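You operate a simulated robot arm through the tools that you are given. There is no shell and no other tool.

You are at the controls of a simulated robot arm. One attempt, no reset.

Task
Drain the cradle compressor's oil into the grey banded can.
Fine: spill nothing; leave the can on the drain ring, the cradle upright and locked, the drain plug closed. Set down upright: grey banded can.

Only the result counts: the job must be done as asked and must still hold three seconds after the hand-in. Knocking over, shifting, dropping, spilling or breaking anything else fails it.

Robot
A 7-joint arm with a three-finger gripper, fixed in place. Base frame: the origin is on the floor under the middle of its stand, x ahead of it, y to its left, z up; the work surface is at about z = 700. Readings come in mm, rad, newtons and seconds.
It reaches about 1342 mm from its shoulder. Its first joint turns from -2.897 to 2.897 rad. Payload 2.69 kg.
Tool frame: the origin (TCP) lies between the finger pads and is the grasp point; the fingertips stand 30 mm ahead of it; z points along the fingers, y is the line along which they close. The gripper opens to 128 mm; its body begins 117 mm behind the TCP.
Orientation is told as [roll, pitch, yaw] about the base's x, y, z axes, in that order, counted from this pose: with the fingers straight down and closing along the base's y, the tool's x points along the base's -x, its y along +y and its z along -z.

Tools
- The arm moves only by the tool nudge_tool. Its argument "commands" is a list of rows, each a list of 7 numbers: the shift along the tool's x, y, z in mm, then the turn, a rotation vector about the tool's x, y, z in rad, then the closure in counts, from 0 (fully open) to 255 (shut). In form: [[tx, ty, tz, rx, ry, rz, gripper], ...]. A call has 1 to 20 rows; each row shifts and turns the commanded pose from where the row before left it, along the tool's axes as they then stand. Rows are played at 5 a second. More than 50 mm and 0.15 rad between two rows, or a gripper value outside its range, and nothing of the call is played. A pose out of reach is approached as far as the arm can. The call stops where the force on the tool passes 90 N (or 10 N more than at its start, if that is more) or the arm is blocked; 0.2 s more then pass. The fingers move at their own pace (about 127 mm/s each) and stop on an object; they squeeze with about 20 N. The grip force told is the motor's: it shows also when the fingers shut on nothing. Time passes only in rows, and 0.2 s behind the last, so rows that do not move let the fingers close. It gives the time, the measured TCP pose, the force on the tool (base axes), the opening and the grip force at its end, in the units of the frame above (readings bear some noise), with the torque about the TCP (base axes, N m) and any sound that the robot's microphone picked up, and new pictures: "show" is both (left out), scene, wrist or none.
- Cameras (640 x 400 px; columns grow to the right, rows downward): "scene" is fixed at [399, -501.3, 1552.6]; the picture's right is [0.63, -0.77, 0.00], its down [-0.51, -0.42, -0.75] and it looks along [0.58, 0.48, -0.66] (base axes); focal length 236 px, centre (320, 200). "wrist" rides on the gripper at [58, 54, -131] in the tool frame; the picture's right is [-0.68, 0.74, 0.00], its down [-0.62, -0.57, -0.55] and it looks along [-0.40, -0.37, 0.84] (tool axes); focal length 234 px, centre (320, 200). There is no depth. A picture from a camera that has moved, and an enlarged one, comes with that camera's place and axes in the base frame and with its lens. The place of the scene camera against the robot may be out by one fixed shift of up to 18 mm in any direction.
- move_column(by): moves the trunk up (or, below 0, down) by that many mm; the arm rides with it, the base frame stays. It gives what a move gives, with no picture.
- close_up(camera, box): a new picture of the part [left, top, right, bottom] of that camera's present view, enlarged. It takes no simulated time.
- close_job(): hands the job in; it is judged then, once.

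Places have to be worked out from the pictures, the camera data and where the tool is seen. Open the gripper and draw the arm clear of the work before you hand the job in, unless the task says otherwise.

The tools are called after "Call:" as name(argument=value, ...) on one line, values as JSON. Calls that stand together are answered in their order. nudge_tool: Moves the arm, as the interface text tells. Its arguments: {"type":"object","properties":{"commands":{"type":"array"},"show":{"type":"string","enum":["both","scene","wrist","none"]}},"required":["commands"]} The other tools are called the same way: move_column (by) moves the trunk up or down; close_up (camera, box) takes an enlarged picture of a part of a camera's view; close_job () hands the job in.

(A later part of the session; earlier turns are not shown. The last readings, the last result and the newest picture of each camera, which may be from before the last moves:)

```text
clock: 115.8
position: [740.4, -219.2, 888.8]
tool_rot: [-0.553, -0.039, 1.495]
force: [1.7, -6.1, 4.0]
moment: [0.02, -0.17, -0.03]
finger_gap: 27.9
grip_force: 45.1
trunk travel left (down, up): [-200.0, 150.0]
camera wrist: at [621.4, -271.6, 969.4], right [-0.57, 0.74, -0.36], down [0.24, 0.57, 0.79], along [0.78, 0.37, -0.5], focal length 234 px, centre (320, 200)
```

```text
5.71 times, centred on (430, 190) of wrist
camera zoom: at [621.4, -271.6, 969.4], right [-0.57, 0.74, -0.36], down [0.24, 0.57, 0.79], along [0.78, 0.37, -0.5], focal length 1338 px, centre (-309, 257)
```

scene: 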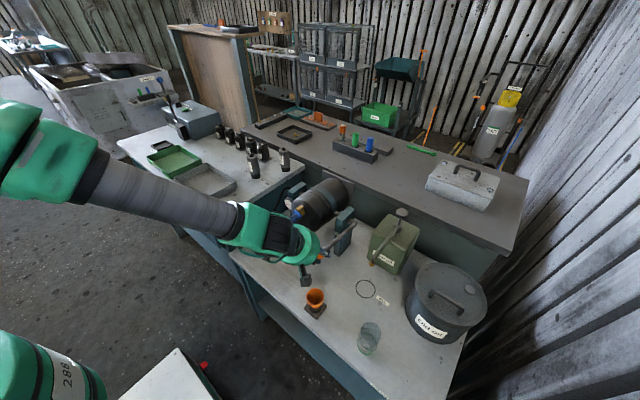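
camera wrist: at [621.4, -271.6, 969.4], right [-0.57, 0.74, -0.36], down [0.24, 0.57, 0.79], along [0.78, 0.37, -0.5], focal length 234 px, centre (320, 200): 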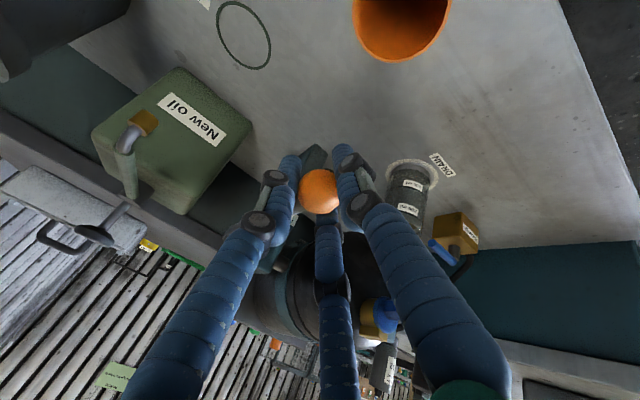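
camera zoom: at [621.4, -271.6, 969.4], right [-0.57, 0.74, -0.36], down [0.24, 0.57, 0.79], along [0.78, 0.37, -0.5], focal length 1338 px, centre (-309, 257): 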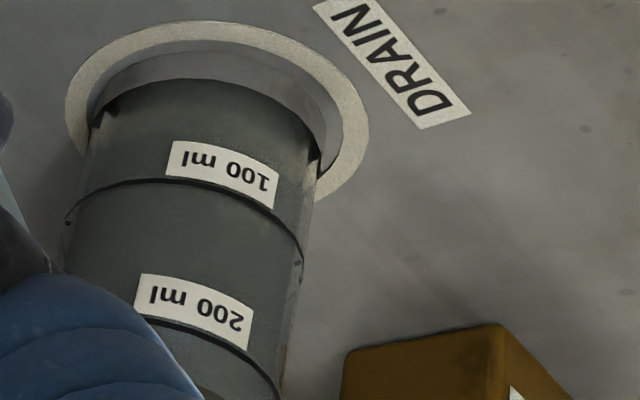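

Call:
nudge_tool(commands=[[0, 0, 0, 0, 0, 0, 240], [0, 0, 0, 0, 0, 0, 240], [0, 0, 0, 0, 0, 0, 240], [0, 0, 0, 0, 0, 0, 240], [0, 0, 0, 0, 0, 0, 240], [0, 0, 0, 0, 0, 0, 240], [0, 0, 0, 0, 0, 0, 240], [0, 0, 0, 0, 0, 0, 240], [0, 0, 0, 0, 0, 0, 240], [0, 0, 0, 0, 0, 0, 240]], show="wrist")

Call:
close_up(camera="wrist", box=[390, 165, 450, 225])

Call:
close_up(camera="scene", box=[230, 180, 370, 290])

```text
clock: 118.0
position: [739.1, -219.7, 887.9]
tool_rot: [-0.551, -0.038, 1.496]
force: [-5.3, -2.1, -1.4]
moment: [0.02, 0.22, -0.03]
finger_gap: 28.0
grip_force: 44.8
trunk travel left (down, up): [-200.0, 150.0]
camera wrist: at [621.4, -271.6, 969.5], right [-0.57, 0.74, -0.36], down [0.24, 0.57, 0.79], along [0.78, 0.37, -0.5], focal length 234 px, centre (320, 200)
```

wrist: 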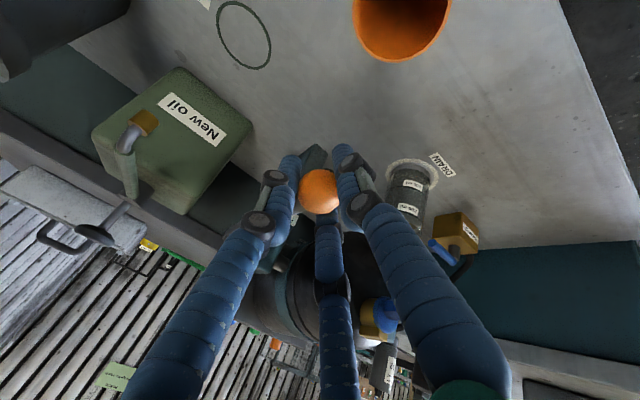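

```text
6.67 times, centred on (420, 195) of wrist
camera zoom: at [621.4, -271.6, 969.5], right [-0.57, 0.74, -0.36], down [0.24, 0.57, 0.79], along [0.78, 0.37, -0.5], focal length 1561 px, centre (-347, 233)
```

zoom: 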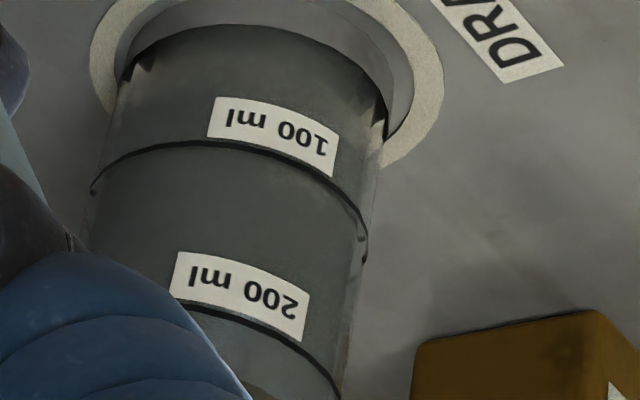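

```text
3.64 times, centred on (300, 235) of scene
camera zoom: at [399.0, -501.3, 1552.6], right [0.63, -0.77, 0.0], down [-0.51, -0.42, -0.75], along [0.58, 0.48, -0.66], focal length 857 px, centre (393, 73)
```

zoom: 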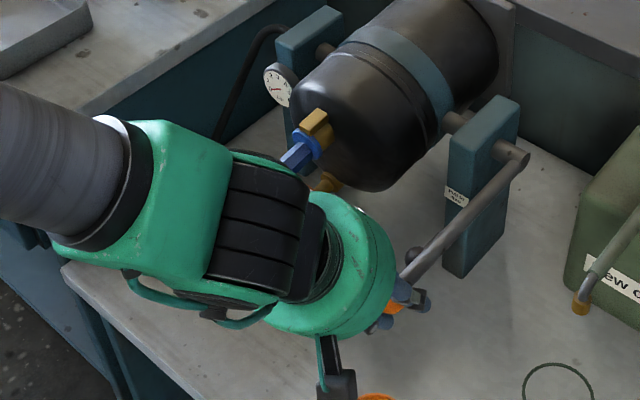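

The level stays at about 233 ml through the last 0.1 rad of tilt, so the compressor is drained. I undo the yaw and bring the lever back up along the same arc, checking forces.

Call:
nudge_tool(commands=[[0, 0, 0, 0, 0, -0.04, 240], [0, 0, 0, 0, 0, -0.04, 240], [0, -4.41, -8.91, 0, 0, 0, 240], [0, -4.94, -8.82, 0, 0, 0, 240], [0, -5.31, -8.47, 0, 0, 0, 240], [0, -5.74, -8.21, 0, 0, 0, 240], [0, 0, 0, 0, 0, 0, 240]], show="none")

```text
clock: 119.6
position: [740.3, -220.0, 928.9]
tool_rot: [-0.556, 0.005, 1.563]
force: [32.6, 3.3, -3.1]
moment: [0.13, -0.21, 0.05]
finger_gap: 28.1
grip_force: 45.1
trunk travel left (down, up): [-200.0, 150.0]
```

Call:
nudge_tool(commands=[[0, -2.1, 1.3, 0, 0, 0, 240], [0, -6.11, -7.86, 0, 0, 0, 240], [0, -6.59, -7.69, 0, 0, 0, 240], [0, -6.91, -7.26, 0, 0, 0, 240], [0, 0, 0, 0, 0, 0, 240]], show="none")

```text
clock: 120.8
position: [746.1, -219.5, 956.8]
tool_rot: [-0.553, 0.004, 1.564]
force: [22.1, -1.2, -10.4]
moment: [0.01, 0.34, 0.0]
finger_gap: 28.1
grip_force: 44.6
trunk travel left (down, up): [-200.0, 150.0]
```

Call:
nudge_tool(commands=[[0, -1.1, 1.6, 0, 0, 0, 240], [0, -7.15, -6.88, 0, 0, 0, 240], [0, -7.66, -6.56, 0, 0, 0, 240], [0, -7.9, -6.18, 0, 0, 0, 240], [0, -8.22, -5.75, 0, 0, 0, 240], [0, 0, 0, 0, 0, 0, 240]], show="both")

Call:
close_up(camera="scene", box=[230, 160, 390, 280])

Call:
close_up(camera="wrist", box=[340, 80, 540, 240])

```text
clock: 122.2
position: [760.7, -220.0, 995.4]
tool_rot: [-0.552, 0.005, 1.564]
force: [2.8, -6.6, -4.3]
moment: [-0.02, 0.31, 0.06]
finger_gap: 28.2
grip_force: 45.1
trunk travel left (down, up): [-200.0, 150.0]
camera wrist: at [647.0, -276.0, 1079.4], right [-0.62, 0.68, -0.39], down [0.2, 0.62, 0.76], along [0.76, 0.4, -0.52], focal length 234 px, centre (320, 200)
```

scene: 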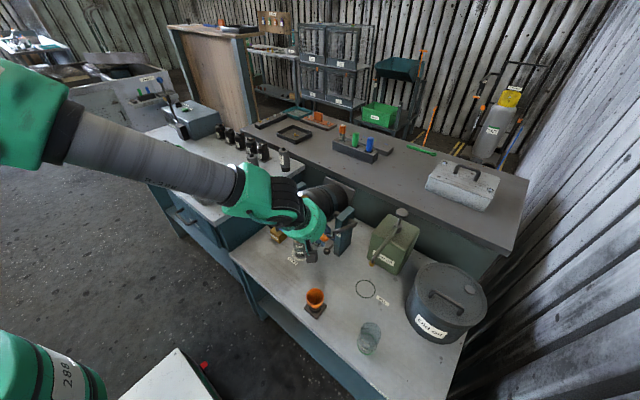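
wrist: 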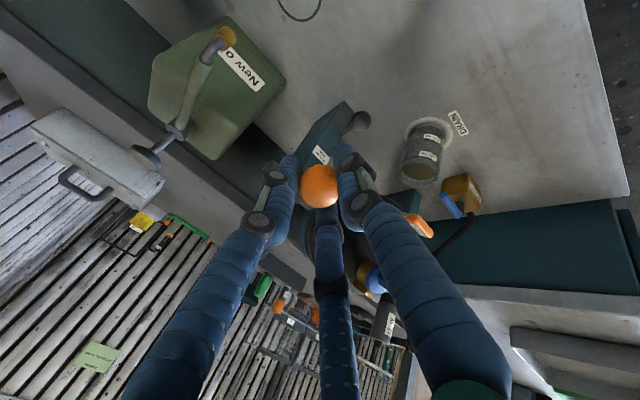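

```text
3.33 times, centred on (310, 220) of scene
camera zoom: at [399.0, -501.3, 1552.6], right [0.63, -0.77, 0.0], down [-0.51, -0.42, -0.75], along [0.58, 0.48, -0.66], focal length 785 px, centre (353, 133)
```

zoom: 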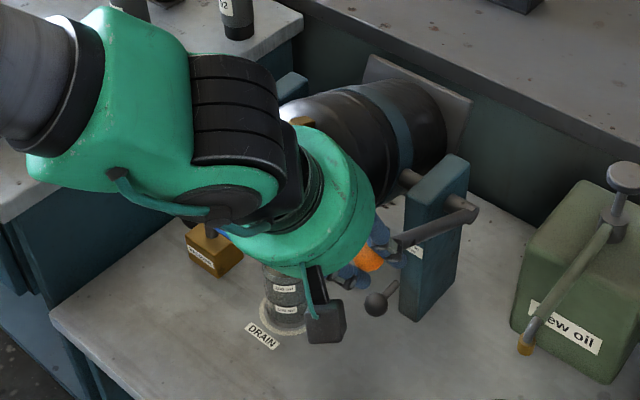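

```text
2.50 times, centred on (440, 160) of wrist
camera zoom: at [647.0, -276.0, 1079.4], right [-0.62, 0.68, -0.39], down [0.2, 0.62, 0.76], along [0.76, 0.4, -0.52], focal length 585 px, centre (20, 300)
```

zoom: 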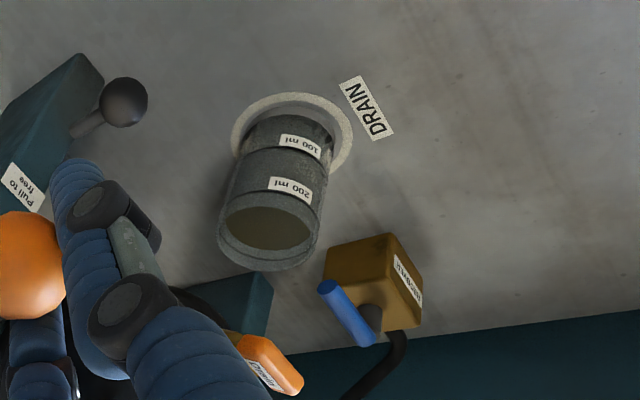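

The oil surface in the can is clearly visible at about 235 ml with no spill. I continue raising the lever along the arc while straightening the hand.

Call:
nudge_tool(commands=[[0.5, -8.44, -5.15, 0, 0, 0, 240], [0, -8.59, -4.82, 0, 0, 0, 240], [0, -8.82, -4.44, 0, 0, 0, 240], [0, -9.54, -3.83, -0.05, 0, 0, 240], [0, -9.59, -3.91, -0.05, 0, 0, 240], [0, 0, 0, 0, 0, 0, 240]], show="none")

```text
clock: 123.6
position: [789.9, -220.0, 1038.9]
tool_rot: [-0.453, 0.005, 1.563]
force: [14.8, 8.7, -6.3]
moment: [0.2, -0.23, 0.0]
finger_gap: 28.3
grip_force: 44.8
trunk travel left (down, up): [-200.0, 150.0]
```

Call:
nudge_tool(commands=[[-0.5, -0.6, 1.3, 0, 0, 0, 240], [0, -9.53, -3.96, -0.05, 0, 0, 240], [0, -9.53, -3.88, -0.05, 0, 0, 240], [0, -9.59, -3.91, -0.05, 0, 0, 240], [0, -9.58, -3.98, -0.05, 0, 0, 240], [0, 0, 0, 0, 0, 0, 240]], show="none")

```text
clock: 125.0
position: [819.2, -219.0, 1065.2]
tool_rot: [-0.254, 0.005, 1.564]
force: [8.2, -2.6, -6.6]
moment: [-0.21, -0.06, -0.06]
finger_gap: 28.3
grip_force: 44.9
trunk travel left (down, up): [-200.0, 150.0]
```

Call:
nudge_tool(commands=[[0, -0.3, 0.7, 0, 0, 0, 240], [0, -9.54, -3.87, -0.05, 0, 0, 240], [0, -9.57, -3.97, -0.05, 0, 0, 240], [0, -9.59, -3.87, -0.05, 0, 0, 240], [0, -9.54, -3.91, -0.05, 0, 0, 240], [0, 0, 0, 0, 0, 0, 240]], show="both")

Call:
close_up(camera="scene", box=[230, 140, 390, 280])

```text
clock: 126.4
position: [854.9, -219.8, 1085.6]
tool_rot: [-0.053, 0.005, 1.563]
force: [8.5, -5.9, -7.3]
moment: [-0.01, -0.2, 0.02]
finger_gap: 28.6
grip_force: 44.7
trunk travel left (down, up): [-200.0, 150.0]
camera wrist: at [794.0, -276.2, 1214.6], right [-0.73, 0.68, -0.04], down [0.54, 0.61, 0.57], along [0.42, 0.4, -0.82], focal length 234 px, centre (320, 200)
```

scene: 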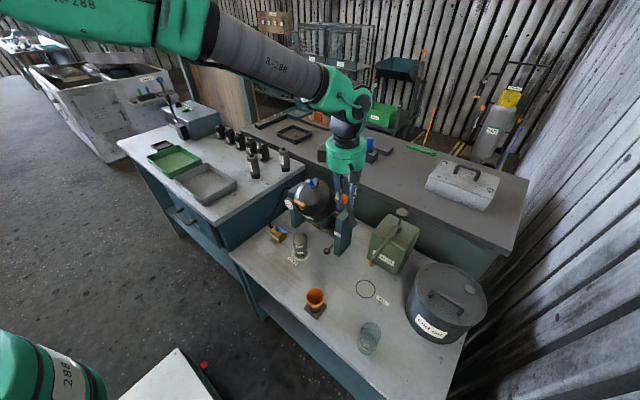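
wrist: 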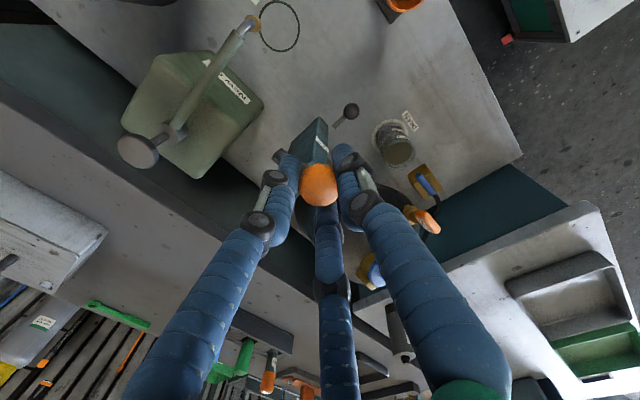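

```text
2.86 times, centred on (310, 210) of scene
camera zoom: at [399.0, -501.3, 1552.6], right [0.63, -0.77, 0.0], down [-0.51, -0.42, -0.75], along [0.58, 0.48, -0.66], focal length 673 px, centre (349, 171)
```

zoom: 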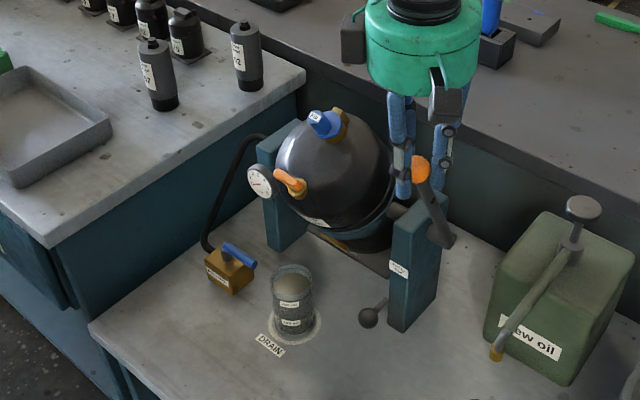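

The compressor is nearly back up, and the can with oil is intact. Continuing toward upright.

Call:
nudge_tool(commands=[[0.4, -0.4, 0.9, 0, 0, 0, 240], [0, -9.61, -3.92, -0.05, 0, 0, 240], [0, -9.0, -3.9, 0, 0, 0, 240], [0, -9.3, -3.5, 0, 0, 0, 240], [0, -9.4, -3.0, 0, 0, 0, 240], [0, -9.5, -2.5, 0, 0, 0, 240], [0, 0, 0, 0, 0, 0, 240]], show="none")

```text
clock: 128.0
position: [900.5, -220.7, 1106.2]
tool_rot: [-0.006, 0.005, 1.562]
force: [-4.7, 0.8, 5.5]
moment: [0.07, 0.38, 0.01]
finger_gap: 28.1
grip_force: 45.0
trunk travel left (down, up): [-200.0, 150.0]
```

Call:
nudge_tool(commands=[[0, -9.7, -2.1, 0, 0, 0, 240], [0, -9.7, -1.5, 0, 0, 0, 240], [0, -9.8, -1.1, 0, 0, 0, 240], [0, -9.9, -0.6, 0, 0, 0, 240], [0, 0, 0, 0, 0, 0, 240]], show="none")

```text
clock: 129.2
position: [940.2, -219.8, 1111.7]
tool_rot: [-0.008, 0.007, 1.564]
force: [-3.2, 6.5, 8.3]
moment: [0.12, 0.26, -0.02]
finger_gap: 28.6
grip_force: 44.6
trunk travel left (down, up): [-200.0, 150.0]
```

Almost upright. I take the last 25 mm in small steps, feeling for the stop.

Call:
nudge_tool(commands=[[-0.3, -8, -0.3, 0, 0, 0, 240], [0, -8, 0.2, 0, 0, 0, 240], [0, -5, 0.3, 0, 0, 0, 240], [0, 0, 0, 0, 0, 0, 240]], show="both")

Call:
close_up(camera="scene", box=[230, 140, 390, 280])

```text
clock: 130.2
position: [960.7, -221.0, 1109.9]
tool_rot: [-0.005, 0.005, 1.563]
force: [-5.3, 7.8, 11.9]
moment: [0.16, 0.58, -0.08]
finger_gap: 28.1
grip_force: 44.9
trunk travel left (down, up): [-200.0, 150.0]
camera wrist: at [906.3, -276.2, 1241.0], right [-0.73, 0.68, -0.01], down [0.57, 0.61, 0.55], along [0.38, 0.4, -0.84], focal length 234 px, centre (320, 200)
```

scene: 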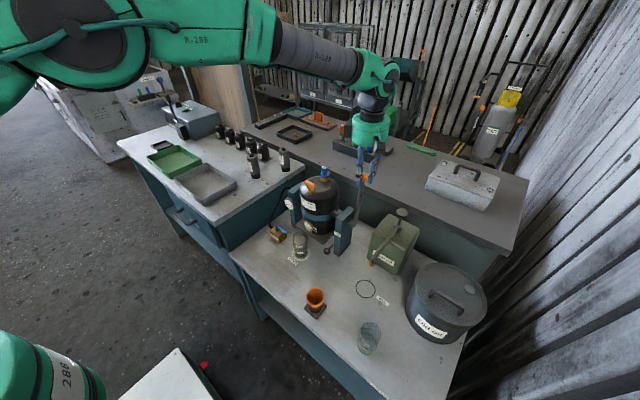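
wrist: 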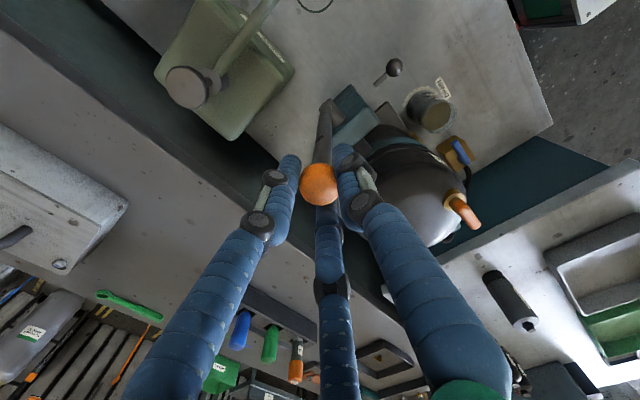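

```text
2.86 times, centred on (310, 210) of scene
camera zoom: at [399.0, -501.3, 1552.6], right [0.63, -0.77, 0.0], down [-0.51, -0.42, -0.75], along [0.58, 0.48, -0.66], focal length 673 px, centre (349, 171)
```

zoom: 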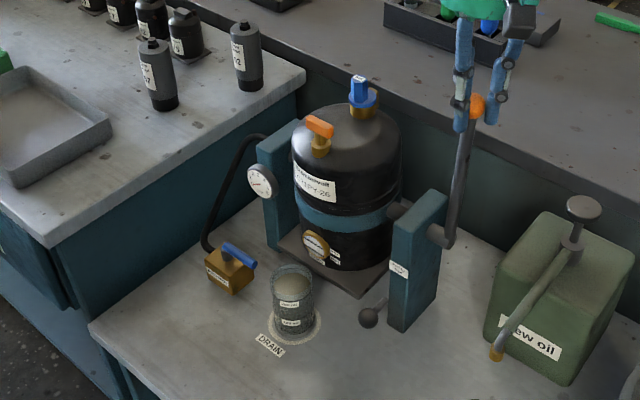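

Call:
nudge_tool(commands=[[-0.3, -2.5, -0.8, 0, 0, 0, 240], [0, -2.5, 0, 0, 0, 0, 240], [0, 0, 0, 0, 0, 0, 240]], show="none")

```text
clock: 131.0
position: [965.5, -220.1, 1109.3]
tool_rot: [-0.002, 0.006, 1.563]
force: [-7.7, 7.8, 3.7]
moment: [0.1, 0.84, 0.0]
finger_gap: 28.3
grip_force: 44.7
trunk travel left (down, up): [-200.0, 150.0]
```

Call:
nudge_tool(commands=[[0, -2, 0, 0, 0, 0, 240], [0, 0, 0, 0, 0, 0, 240]], show="none")

```text
clock: 131.6
position: [967.1, -219.5, 1110.0]
tool_rot: [-0.005, 0.004, 1.564]
force: [-5.7, 7.8, 1.1]
moment: [0.1, 0.62, -0.01]
finger_gap: 28.1
grip_force: 44.4
trunk travel left (down, up): [-200.0, 150.0]
```

Call:
nudge_tool(commands=[[0, -2, 0, 0, 0, 0, 240], [0, 0, 0, 0, 0, 0, 240]], show="wrist")

Call:
close_up(camera="scene", box=[280, 150, 400, 270])

```text
clock: 132.2
position: [970.0, -219.9, 1111.3]
tool_rot: [-0.004, 0.003, 1.564]
force: [-6.6, 6.5, -2.1]
moment: [0.07, 0.61, -0.04]
finger_gap: 28.6
grip_force: 45.3
trunk travel left (down, up): [-200.0, 150.0]
camera wrist: at [915.5, -276.3, 1240.5], right [-0.73, 0.68, -0.01], down [0.57, 0.61, 0.55], along [0.38, 0.4, -0.84], focal length 234 px, centre (320, 200)
```

wrist: 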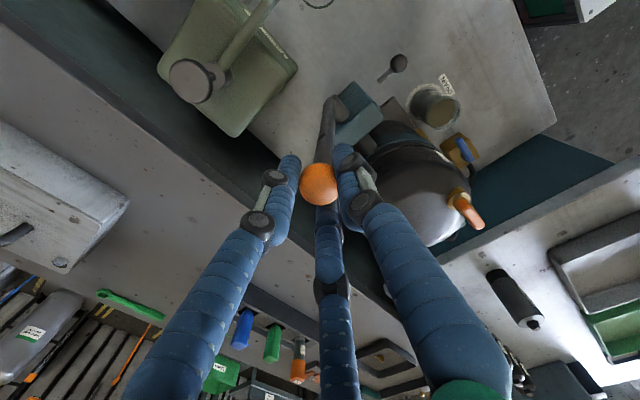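

```text
3.33 times, centred on (340, 210) of scene
camera zoom: at [399.0, -501.3, 1552.6], right [0.63, -0.77, 0.0], down [-0.51, -0.42, -0.75], along [0.58, 0.48, -0.66], focal length 785 px, centre (253, 167)
```

zoom: 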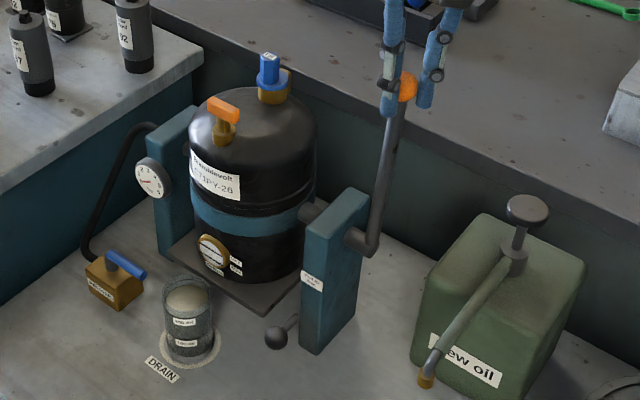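

No hard stop is felt, so I must match the upright position visually. I take the same close-up as before gripping (box 310,130–410,230) to compare positions.

Call:
close_up(camera="scene", box=[310, 130, 410, 230])

Call:
close_up(camera="scene", box=[280, 130, 370, 200])

```text
4.00 times, centred on (360, 180) of scene
camera zoom: at [399.0, -501.3, 1552.6], right [0.63, -0.77, 0.0], down [-0.51, -0.42, -0.75], along [0.58, 0.48, -0.66], focal length 942 px, centre (160, 280)
```

zoom: 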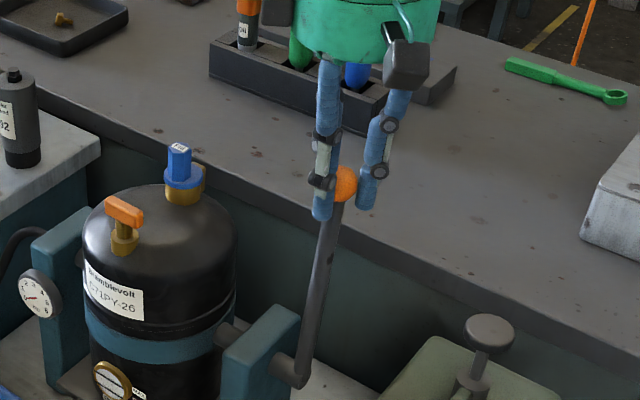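

```text
5.71 times, centred on (325, 165) of scene
camera zoom: at [399.0, -501.3, 1552.6], right [0.63, -0.77, 0.0], down [-0.51, -0.42, -0.75], along [0.58, 0.48, -0.66], focal length 1346 px, centre (291, 400)
```

zoom: 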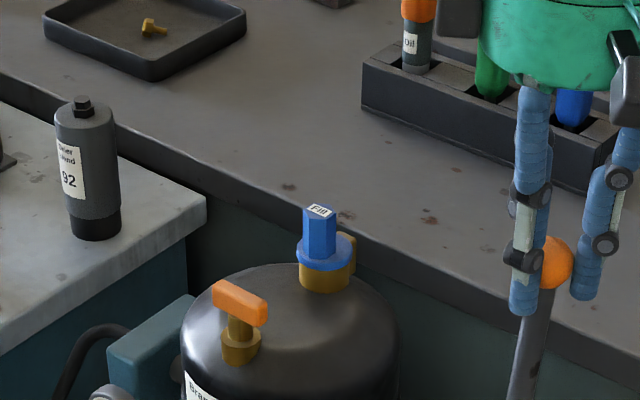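

Call:
close_up(camera="scene", box=[295, 160, 355, 200])

Call:
close_up(camera="scene", box=[295, 200, 365, 245])

```text
10.00 times, centred on (325, 180) of scene
camera zoom: at [399.0, -501.3, 1552.6], right [0.63, -0.77, 0.0], down [-0.51, -0.42, -0.75], along [0.58, 0.48, -0.66], focal length 2356 px, centre (270, 400)
```

zoom: 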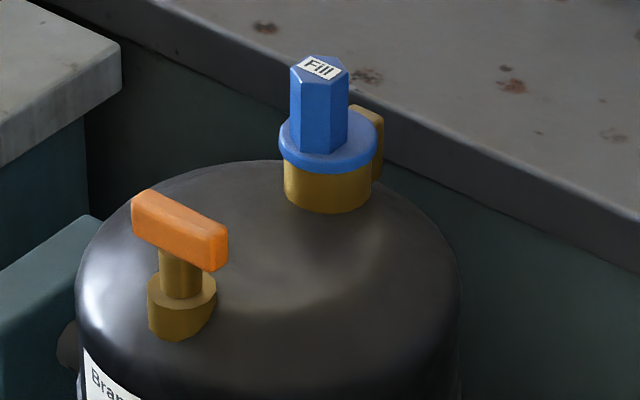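

```text
8.89 times, centred on (330, 222) of scene
camera zoom: at [399.0, -501.3, 1552.6], right [0.63, -0.77, 0.0], down [-0.51, -0.42, -0.75], along [0.58, 0.48, -0.66], focal length 2094 px, centre (231, 0)
```

zoom: 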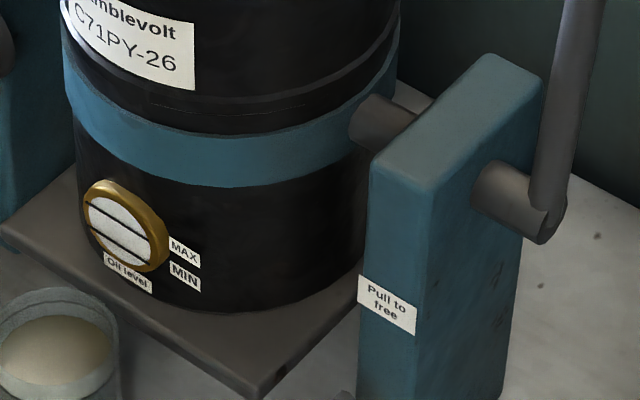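

The sight glass now shows empty and the compressor sits in its original upright position to within half a millimetre. I relax the residual force and release the lever gently.

Call:
nudge_tool(commands=[[-0.5, 0.5, 0, 0, 0, 0, 240], [0, 0, 0, 0, 0, 0, 225], [0, 0, 0, 0, 0, 0, 200], [0, 0, 0, 0, 0, 0, 170], [0, 0, 0, 0, 0, 0, 140], [0, 0, 0, 0, 0, 0, 130]], show="none")

Call:
close_up(camera="scene", box=[295, 160, 355, 200])

Call:
close_up(camera="scene", box=[310, 130, 410, 230])

```text
clock: 133.6
position: [968.5, -220.9, 1110.2]
tool_rot: [-0.003, 0.006, 1.563]
force: [0.7, 0.5, -0.5]
moment: [0.01, 0.03, -0.02]
finger_gap: 63.0
grip_force: 0.0
trunk travel left (down, up): [-200.0, 150.0]
```

```text
10.00 times, centred on (325, 180) of scene
camera zoom: at [399.0, -501.3, 1552.6], right [0.63, -0.77, 0.0], down [-0.51, -0.42, -0.75], along [0.58, 0.48, -0.66], focal length 2356 px, centre (270, 400)
```

zoom: 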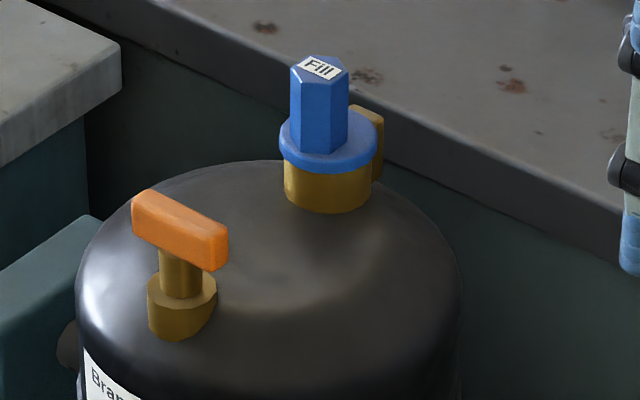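

```text
4.00 times, centred on (360, 180) of scene
camera zoom: at [399.0, -501.3, 1552.6], right [0.63, -0.77, 0.0], down [-0.51, -0.42, -0.75], along [0.58, 0.48, -0.66], focal length 942 px, centre (160, 280)
```

zoom: 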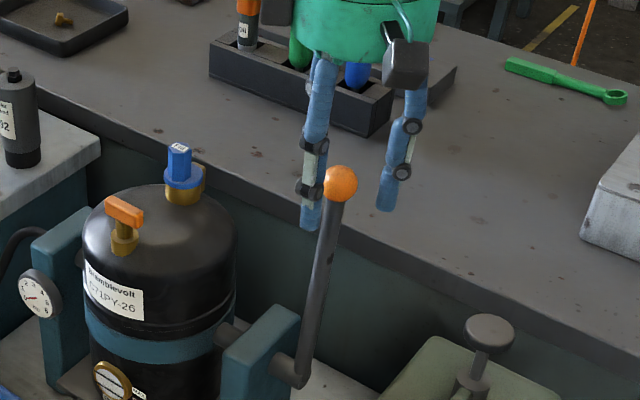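

The compressor stayed put. I now rise off the lever and go to the lock knob again with the tilted hand.

Call:
nudge_tool(commands=[[0, 0, -30, 0, 0, 0, 130], [0, 0, -30, 0, 0, 0, 130], [0, 0, -30, 0, 0, 0, 130], [-9.3, 35.7, 0, 0, 0, 0, 140], [-9.3, 35.7, 0, 0, 0, 0, 150], [-9.3, 35.7, 0, 0, 0, 0, 155], [-9.3, 35.7, 0, 0, 0, 0, 160], [-9.3, 35.7, 0, 0, 0, 0, 165], [0, 0, 43, 0, 0, 0, 165], [0, 0, 43, 0, 0, 0, 165], [0, 0, 43, 0.1, 0, 0, 165], [0, 0, 0, 0.1, 0, 0, 165], [0, 0, 0, 0.1, 0, 0, 165], [0, 0, 0, 0, 0, 0, 165]], show="both")

Call:
close_up(camera="wrist", box=[180, 40, 460, 220])

Call:
close_up(camera="scene", box=[290, 130, 410, 250])

```text
clock: 136.6
position: [790.6, -172.4, 1070.6]
tool_rot: [-0.305, 0.005, 1.563]
force: [-0.6, 0.0, 0.3]
moment: [0.0, 0.0, -0.02]
finger_gap: 45.4
grip_force: 0.1
trunk travel left (down, up): [-200.0, 150.0]
camera wrist: at [700.3, -228.4, 1179.6], right [-0.7, 0.68, -0.22], down [0.38, 0.62, 0.69], along [0.61, 0.4, -0.69], focal length 234 px, centre (320, 200)
```

scene: 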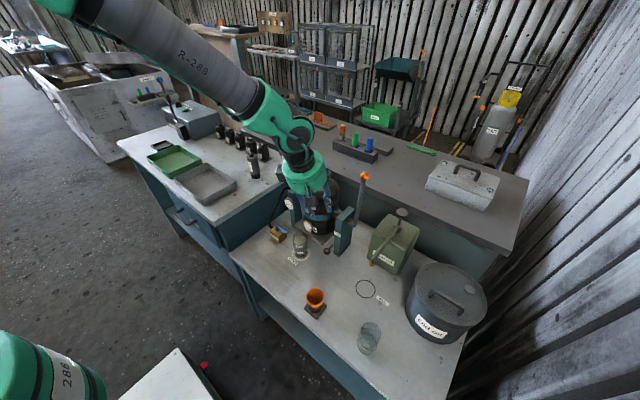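
wrist: 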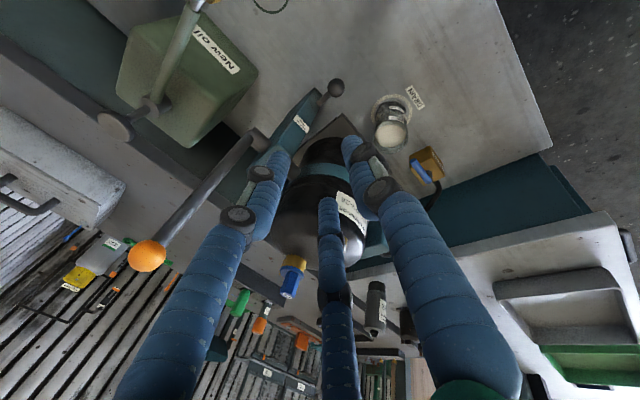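

```text
2.22 times, centred on (320, 130) of wrist
camera zoom: at [700.3, -228.4, 1179.6], right [-0.7, 0.68, -0.22], down [0.38, 0.62, 0.69], along [0.61, 0.4, -0.69], focal length 520 px, centre (320, 356)
```

zoom: 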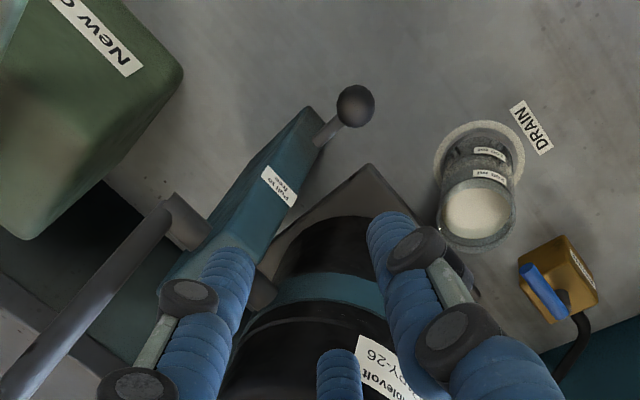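

```text
3.33 times, centred on (350, 190) of scene
camera zoom: at [399.0, -501.3, 1552.6], right [0.63, -0.77, 0.0], down [-0.51, -0.42, -0.75], along [0.58, 0.48, -0.66], focal length 785 px, centre (220, 233)
```

zoom: 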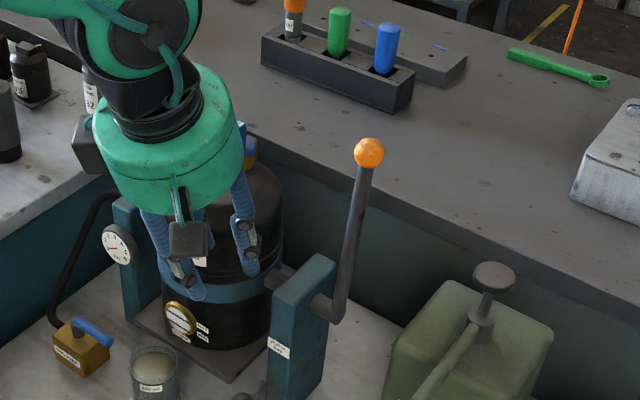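

The knob is still out (ball at x≈838). I descend to a pre-grasp just above it.

Call:
nudge_tool(commands=[[0.6, 7, 39.9, 0, 0, 0, 170], [0.6, 7, 39.9, 0, 0, 0, 170], [0.6, 7, 39.9, 0, 0, 0, 170], [0.6, 7, 39.9, 0, 0, 0, 170], [0.6, 7, 39.9, 0, 0, 0, 170], [0, 0, 0, 0, 0, 0, 170]], show="both")

Call:
close_up(camera="wrist", box=[220, 80, 420, 240])

```text
clock: 138.0
position: [818.1, -176.9, 866.4]
tool_rot: [-0.305, 0.006, 1.565]
force: [-0.1, 0.4, -0.3]
moment: [0.0, 0.04, -0.02]
finger_gap: 42.6
grip_force: 0.0
trunk travel left (down, up): [-200.0, 150.0]
camera wrist: at [727.9, -233.6, 976.5], right [-0.7, 0.68, -0.22], down [0.38, 0.62, 0.69], along [0.61, 0.4, -0.69], focal length 234 px, centre (320, 200)
```

scene: 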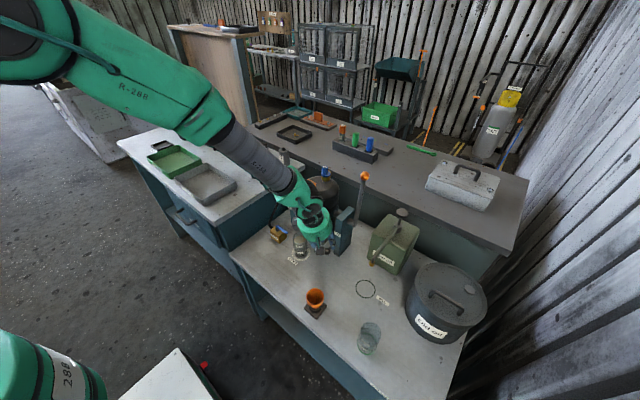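
wrist: 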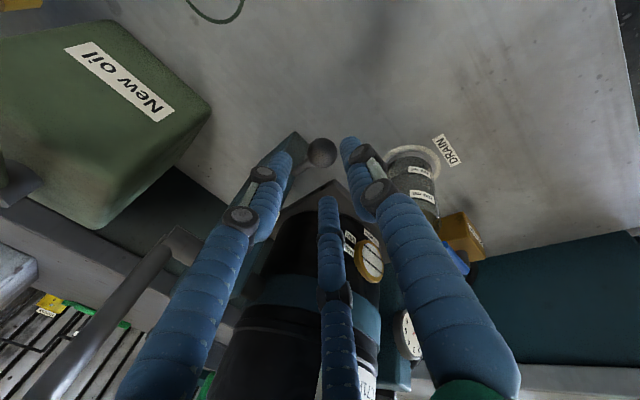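

```text
2.50 times, centred on (320, 160) of wrist
camera zoom: at [727.9, -233.6, 976.5], right [-0.7, 0.68, -0.22], down [0.38, 0.62, 0.69], along [0.61, 0.4, -0.69], focal length 585 px, centre (320, 300)
```

zoom: 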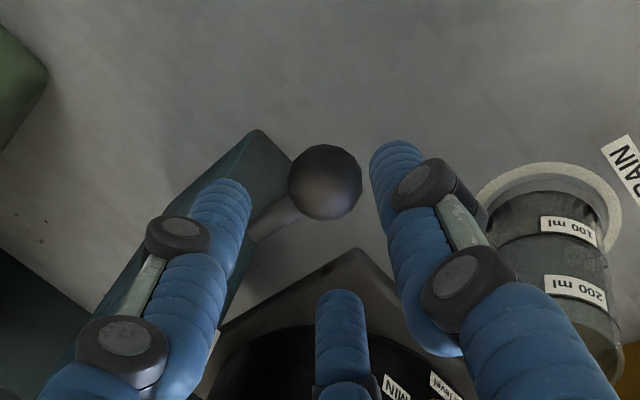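

Call:
nudge_tool(commands=[[0, 0.2, 20, 0, 0, 0, 170], [0, 0.2, 20, 0, 0, 0, 170], [0, 0.2, 17, 0, 0, 0, 170], [0, 0, 0, 0, 0, 0, 185], [0, 0, 0, 0, 0, 0, 200], [0, 0, 0, 0, 0, 0, 215], [0, 0, 0, 0, 0, 0, 230], [0, 0, 0, 0, 0, 0, 240]], show="both")

Call:
close_up(camera="wrist", box=[240, 100, 400, 240])

```text
clock: 139.8
position: [835.1, -175.9, 815.7]
tool_rot: [-0.306, 0.004, 1.566]
force: [12.0, 23.0, 1.4]
moment: [0.46, -0.22, 0.03]
finger_gap: 27.7
grip_force: 44.7
trunk travel left (down, up): [-200.0, 150.0]
camera wrist: at [744.9, -232.3, 923.4], right [-0.7, 0.68, -0.22], down [0.38, 0.62, 0.69], along [0.61, 0.4, -0.69], focal length 234 px, centre (320, 200)
```

scene: 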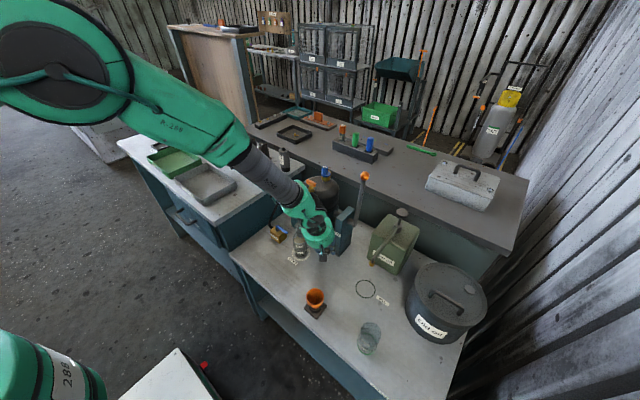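
wrist: 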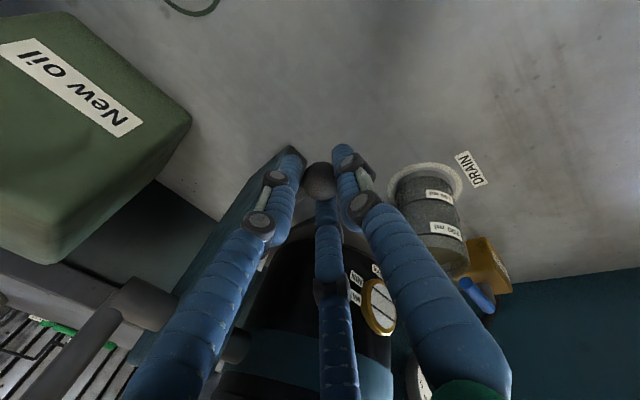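

```text
2.86 times, centred on (320, 170) of wrist
camera zoom: at [744.9, -232.3, 923.4], right [-0.7, 0.68, -0.22], down [0.38, 0.62, 0.69], along [0.61, 0.4, -0.69], focal length 669 px, centre (320, 286)
```

zoom: 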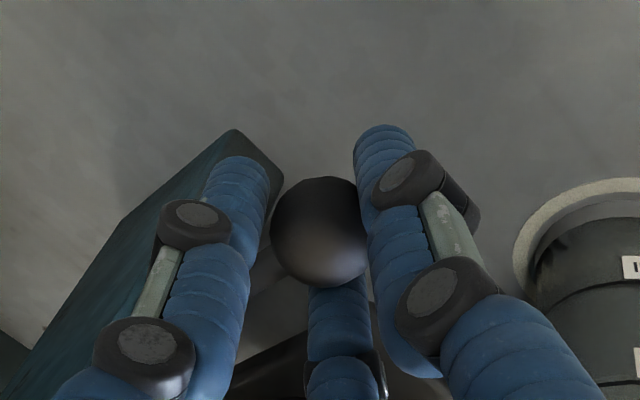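

Knob gripped. I relieve the side load and push it in along +x in small steps, watching for the stop.

Call:
nudge_tool(commands=[[-2, 0, 0, 0, 0, 0, 240], [0, -3.8, 1.2, 0, 0, 0, 240], [0, -3.8, 1.2, 0, 0, 0, 240], [0, -3.8, 1.2, 0, 0, 0, 240], [0, 0, 0, 0, 0, 0, 240]], show="none")

```text
clock: 141.0
position: [846.3, -173.4, 814.8]
tool_rot: [-0.303, 0.006, 1.564]
force: [-1.3, 0.1, 2.5]
moment: [-0.09, 0.2, -0.01]
finger_gap: 26.6
grip_force: 44.9
trunk travel left (down, up): [-200.0, 150.0]
```

Call:
nudge_tool(commands=[[0, -2.9, 0.9, 0, 0, 0, 240], [0, -2.9, 0.9, 0, 0, 0, 240], [0, 0, 0, 0, 0, 0, 240]], show="none")

```text
clock: 141.8
position: [852.2, -174.4, 815.1]
tool_rot: [-0.304, 0.006, 1.562]
force: [-0.5, -6.8, -2.9]
moment: [-0.21, -0.09, -0.08]
finger_gap: 26.5
grip_force: 44.7
trunk travel left (down, up): [-200.0, 150.0]
```

Call:
nudge_tool(commands=[[0, -1.9, 0.6, 0, 0, 0, 240], [0, -1.9, 0.6, 0, 0, 0, 240], [0, 0, 0, 0, 0, 0, 240]], show="none")

```text
clock: 142.6
position: [855.5, -174.9, 814.6]
tool_rot: [-0.303, 0.002, 1.563]
force: [-0.4, -9.6, -5.2]
moment: [-0.17, -0.03, -0.1]
finger_gap: 26.8
grip_force: 45.3
trunk travel left (down, up): [-200.0, 150.0]
```

Call:
nudge_tool(commands=[[0.5, -1.9, 0.6, 0, 0, 0, 240], [0, 0, 0, 0, 0, 0, 240]], show="none")

```text
clock: 143.2
position: [858.0, -174.9, 814.8]
tool_rot: [-0.304, 0.004, 1.566]
force: [0.9, -1.6, -5.9]
moment: [0.07, 0.02, -0.01]
finger_gap: 26.6
grip_force: 45.2
trunk travel left (down, up): [-200.0, 150.0]
```

Call:
nudge_tool(commands=[[0, -1.9, 0.6, 0, 0, 0, 240], [0, 0, 0, 0, 0, 0, 240]], show="both")

Call:
close_up(camera="wrist", box=[240, 100, 400, 240])

Call:
close_up(camera="scene", box=[290, 180, 390, 260])

```text
clock: 143.8
position: [860.1, -174.5, 814.9]
tool_rot: [-0.303, 0.006, 1.566]
force: [-4.4, 1.9, -5.1]
moment: [0.1, 0.23, 0.0]
finger_gap: 26.7
grip_force: 44.9
trunk travel left (down, up): [-200.0, 150.0]
camera wrist: at [769.7, -231.1, 923.2], right [-0.7, 0.68, -0.22], down [0.38, 0.62, 0.69], along [0.61, 0.4, -0.69], focal length 234 px, centre (320, 200)
```

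scene: 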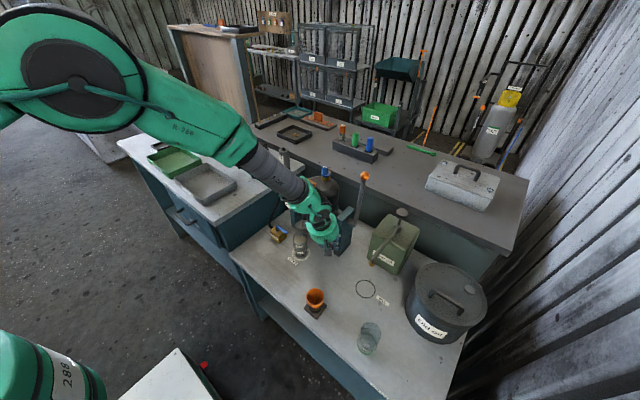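
wrist: 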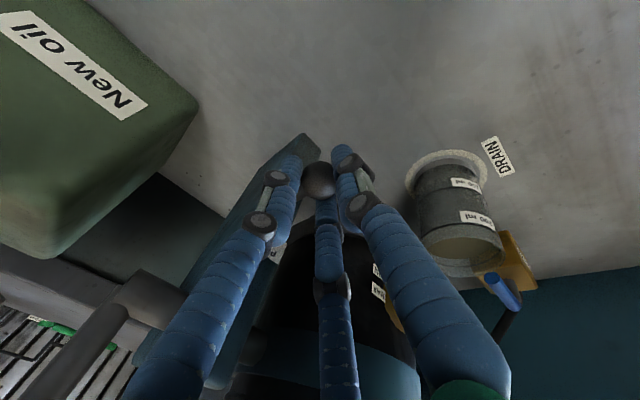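

```text
2.86 times, centred on (320, 170) of wrist
camera zoom: at [769.7, -231.1, 923.2], right [-0.7, 0.68, -0.22], down [0.38, 0.62, 0.69], along [0.61, 0.4, -0.69], focal length 669 px, centre (320, 286)
```

zoom: 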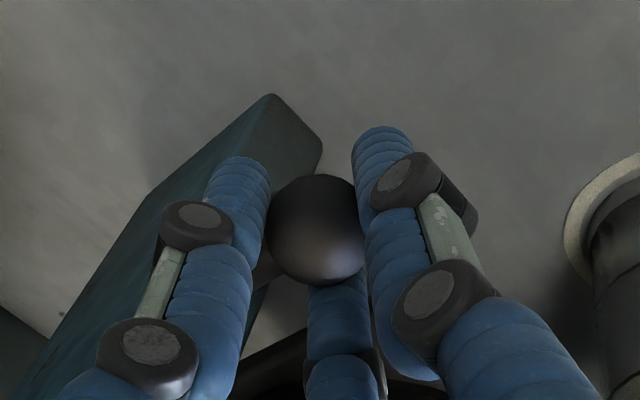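

```text
5.00 times, centred on (340, 220) of scene
camera zoom: at [399.0, -501.3, 1552.6], right [0.63, -0.77, 0.0], down [-0.51, -0.42, -0.75], along [0.58, 0.48, -0.66], focal length 1178 px, centre (220, 100)
```

zoom: 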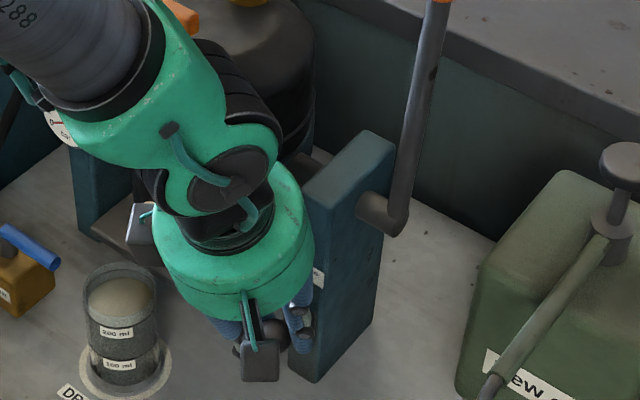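

Call:
nudge_tool(commands=[[0, -1.9, 0.6, 0, 0, 0, 240], [0, 0, 0, 0, 0, 0, 240]], show="none")

```text
clock: 144.4
position: [858.6, -175.4, 813.8]
tool_rot: [-0.302, 0.005, 1.565]
force: [-21.2, 1.8, 2.8]
moment: [0.14, 0.77, 0.07]
finger_gap: 26.5
grip_force: 45.0
trunk travel left (down, up): [-200.0, 150.0]
```

The knob met its stop (-21 N) after the full travel. I press slightly more to seat it, relax, and release, then look.

Call:
nudge_tool(commands=[[0, -1.0, 0.3, 0, 0, 0, 240], [0, 0, 0, 0, 0, 0, 240], [0, 2.4, -0.75, 0, 0, 0, 240], [0, 0, 0, 0, 0, 0, 215], [0, 0, 0, 0, 0, 0, 190], [0, 0, 0, 0, 0, 0, 170], [0, 0, 0, 0, 0, 0, 170], [0, 0, -30, 0, 0, 0, 165], [0, 0, -40, 0, 0, 0, 150], [0, 0, -40, 0, 0, 0, 140], [0, 0, 0, 0, 0, 0, 140]], show="both")

Call:
close_up(camera="wrist", box=[200, 60, 440, 220])

Call:
close_up(camera="scene", box=[290, 160, 390, 260])

```text
clock: 146.8
position: [826.4, -174.8, 919.5]
tool_rot: [-0.306, 0.006, 1.564]
force: [-0.1, -0.1, -0.2]
moment: [-0.02, -0.05, 0.02]
finger_gap: 57.9
grip_force: 0.1
trunk travel left (down, up): [-200.0, 150.0]
camera wrist: at [736.4, -230.3, 1028.9], right [-0.7, 0.68, -0.22], down [0.38, 0.62, 0.69], along [0.61, 0.4, -0.69], focal length 234 px, centre (320, 200)
```

scene: 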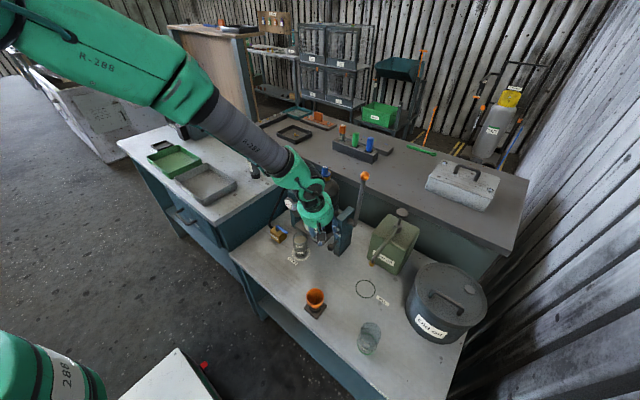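
wrist: 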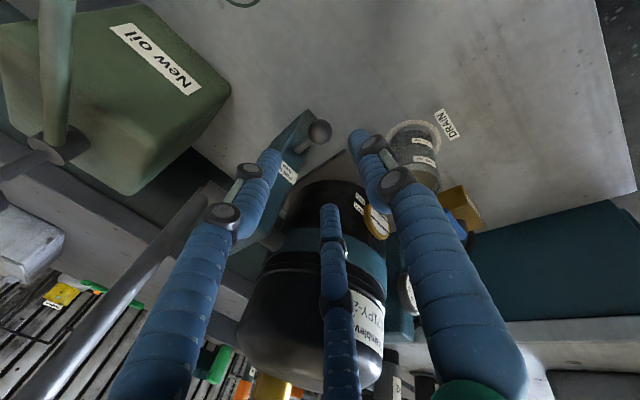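

```text
2.50 times, centred on (320, 140) of wrist
camera zoom: at [736.4, -230.3, 1028.9], right [-0.7, 0.68, -0.22], down [0.38, 0.62, 0.69], along [0.61, 0.4, -0.69], focal length 585 px, centre (320, 350)
```

zoom: 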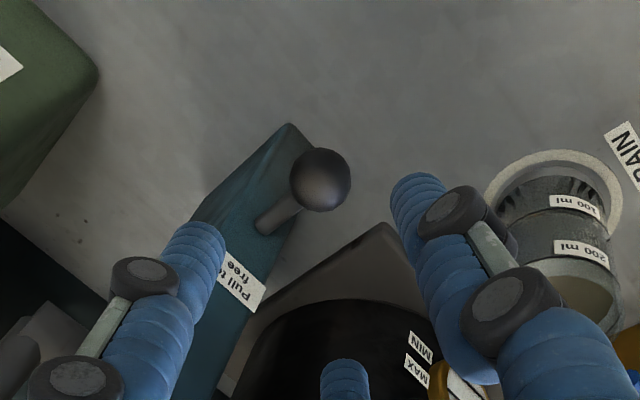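

```text
4.00 times, centred on (340, 210) of scene
camera zoom: at [399.0, -501.3, 1552.6], right [0.63, -0.77, 0.0], down [-0.51, -0.42, -0.75], along [0.58, 0.48, -0.66], focal length 942 px, centre (240, 160)
```

zoom: 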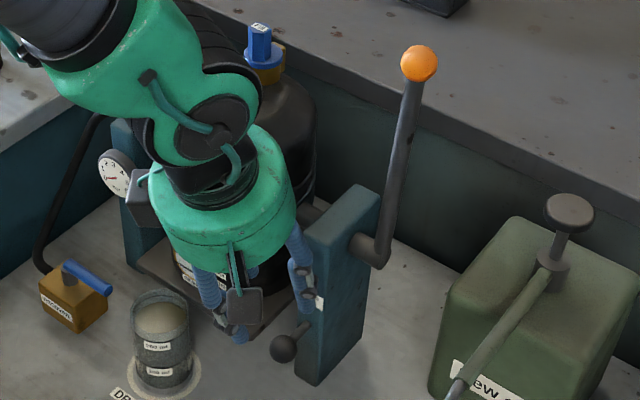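

The knob is fully in (ball back at x≈862). Now I close the drain plug: rise, straighten, and move over the drain handle.

Call:
nudge_tool(commands=[[0, -13.5, -42.9, 0, 0, 0, 140], [0, -13.5, -42.9, 0, 0, 0, 140], [0, -13.5, -42.9, 0, 0, 0, 140], [0, -13.5, -42.9, 0, 0, 0, 130], [0, -13.5, -42.9, 0, 0, 0, 120], [0, 0, 0, -0.102, 0, 0, 120], [0, 0, 0, -0.102, 0, 0, 120], [0, 0, 0, -0.102, 0, 0, 120], [-31, -19.5, 0, 0, 0, 0, 120], [-31, -19.5, 0, 0, 0, 0, 120], [-31, -19.5, 0, 0, 0, 0, 120], [-31, -19.5, 0, 0, 0, 0, 120], [0, 0, 0, 0, 0, 0, 130]], show="both")

Call:
close_up(camera="wrist", box=[220, 80, 420, 220])

Call:
close_up(camera="scene", box=[250, 160, 380, 270])

```text
clock: 149.6
position: [906.4, -47.3, 1144.1]
tool_rot: [0.002, 0.006, 1.567]
force: [0.6, 0.7, -0.7]
moment: [-0.06, 0.02, 0.01]
finger_gap: 62.8
grip_force: 0.0
trunk travel left (down, up): [-200.0, 150.0]
camera wrist: at [853.6, -104.5, 1274.0], right [-0.73, 0.68, 0.0], down [0.57, 0.62, 0.54], along [0.37, 0.4, -0.84], focal length 234 px, centre (320, 200)
```

scene: 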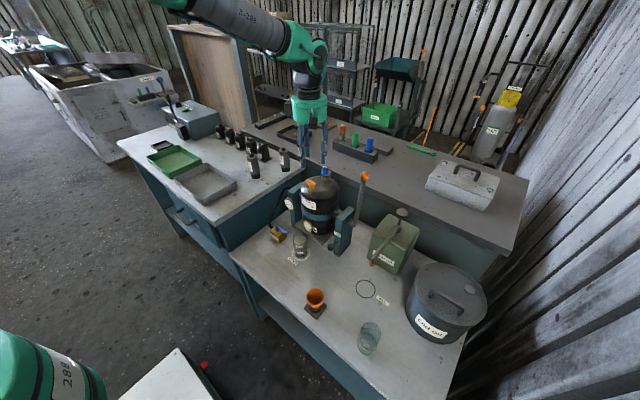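
wrist: 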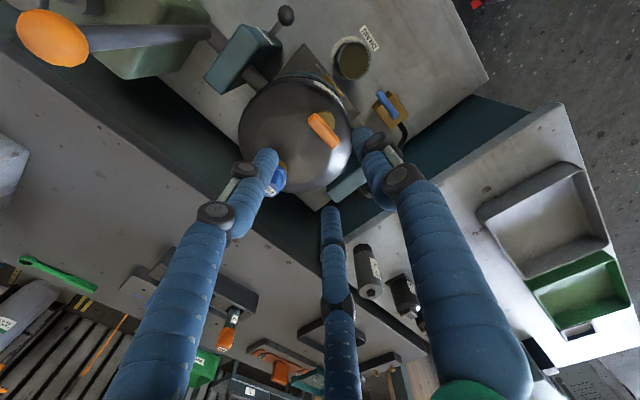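

```text
2.86 times, centred on (320, 150) of wrist
camera zoom: at [853.6, -104.5, 1274.0], right [-0.73, 0.68, 0.0], down [0.57, 0.62, 0.54], along [0.37, 0.4, -0.84], focal length 669 px, centre (320, 343)
```

zoom: 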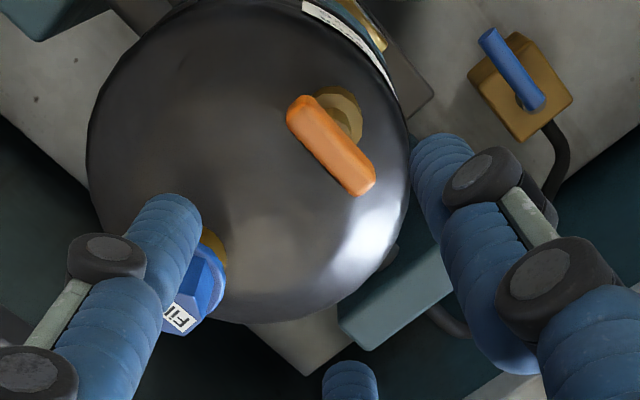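

```text
3.64 times, centred on (315, 215) of scene
camera zoom: at [399.0, -501.3, 1552.6], right [0.63, -0.77, 0.0], down [-0.51, -0.42, -0.75], along [0.58, 0.48, -0.66], focal length 857 px, centre (338, 146)
```

zoom: 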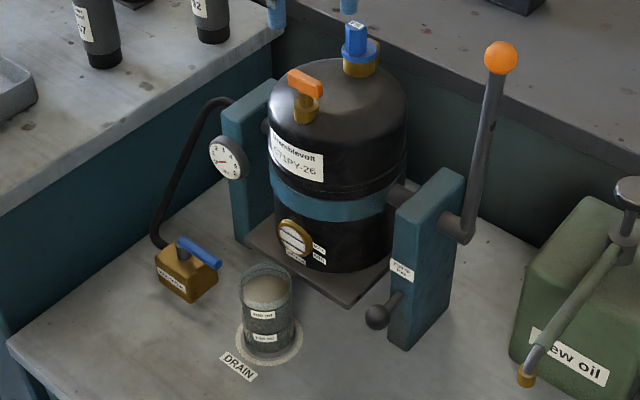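

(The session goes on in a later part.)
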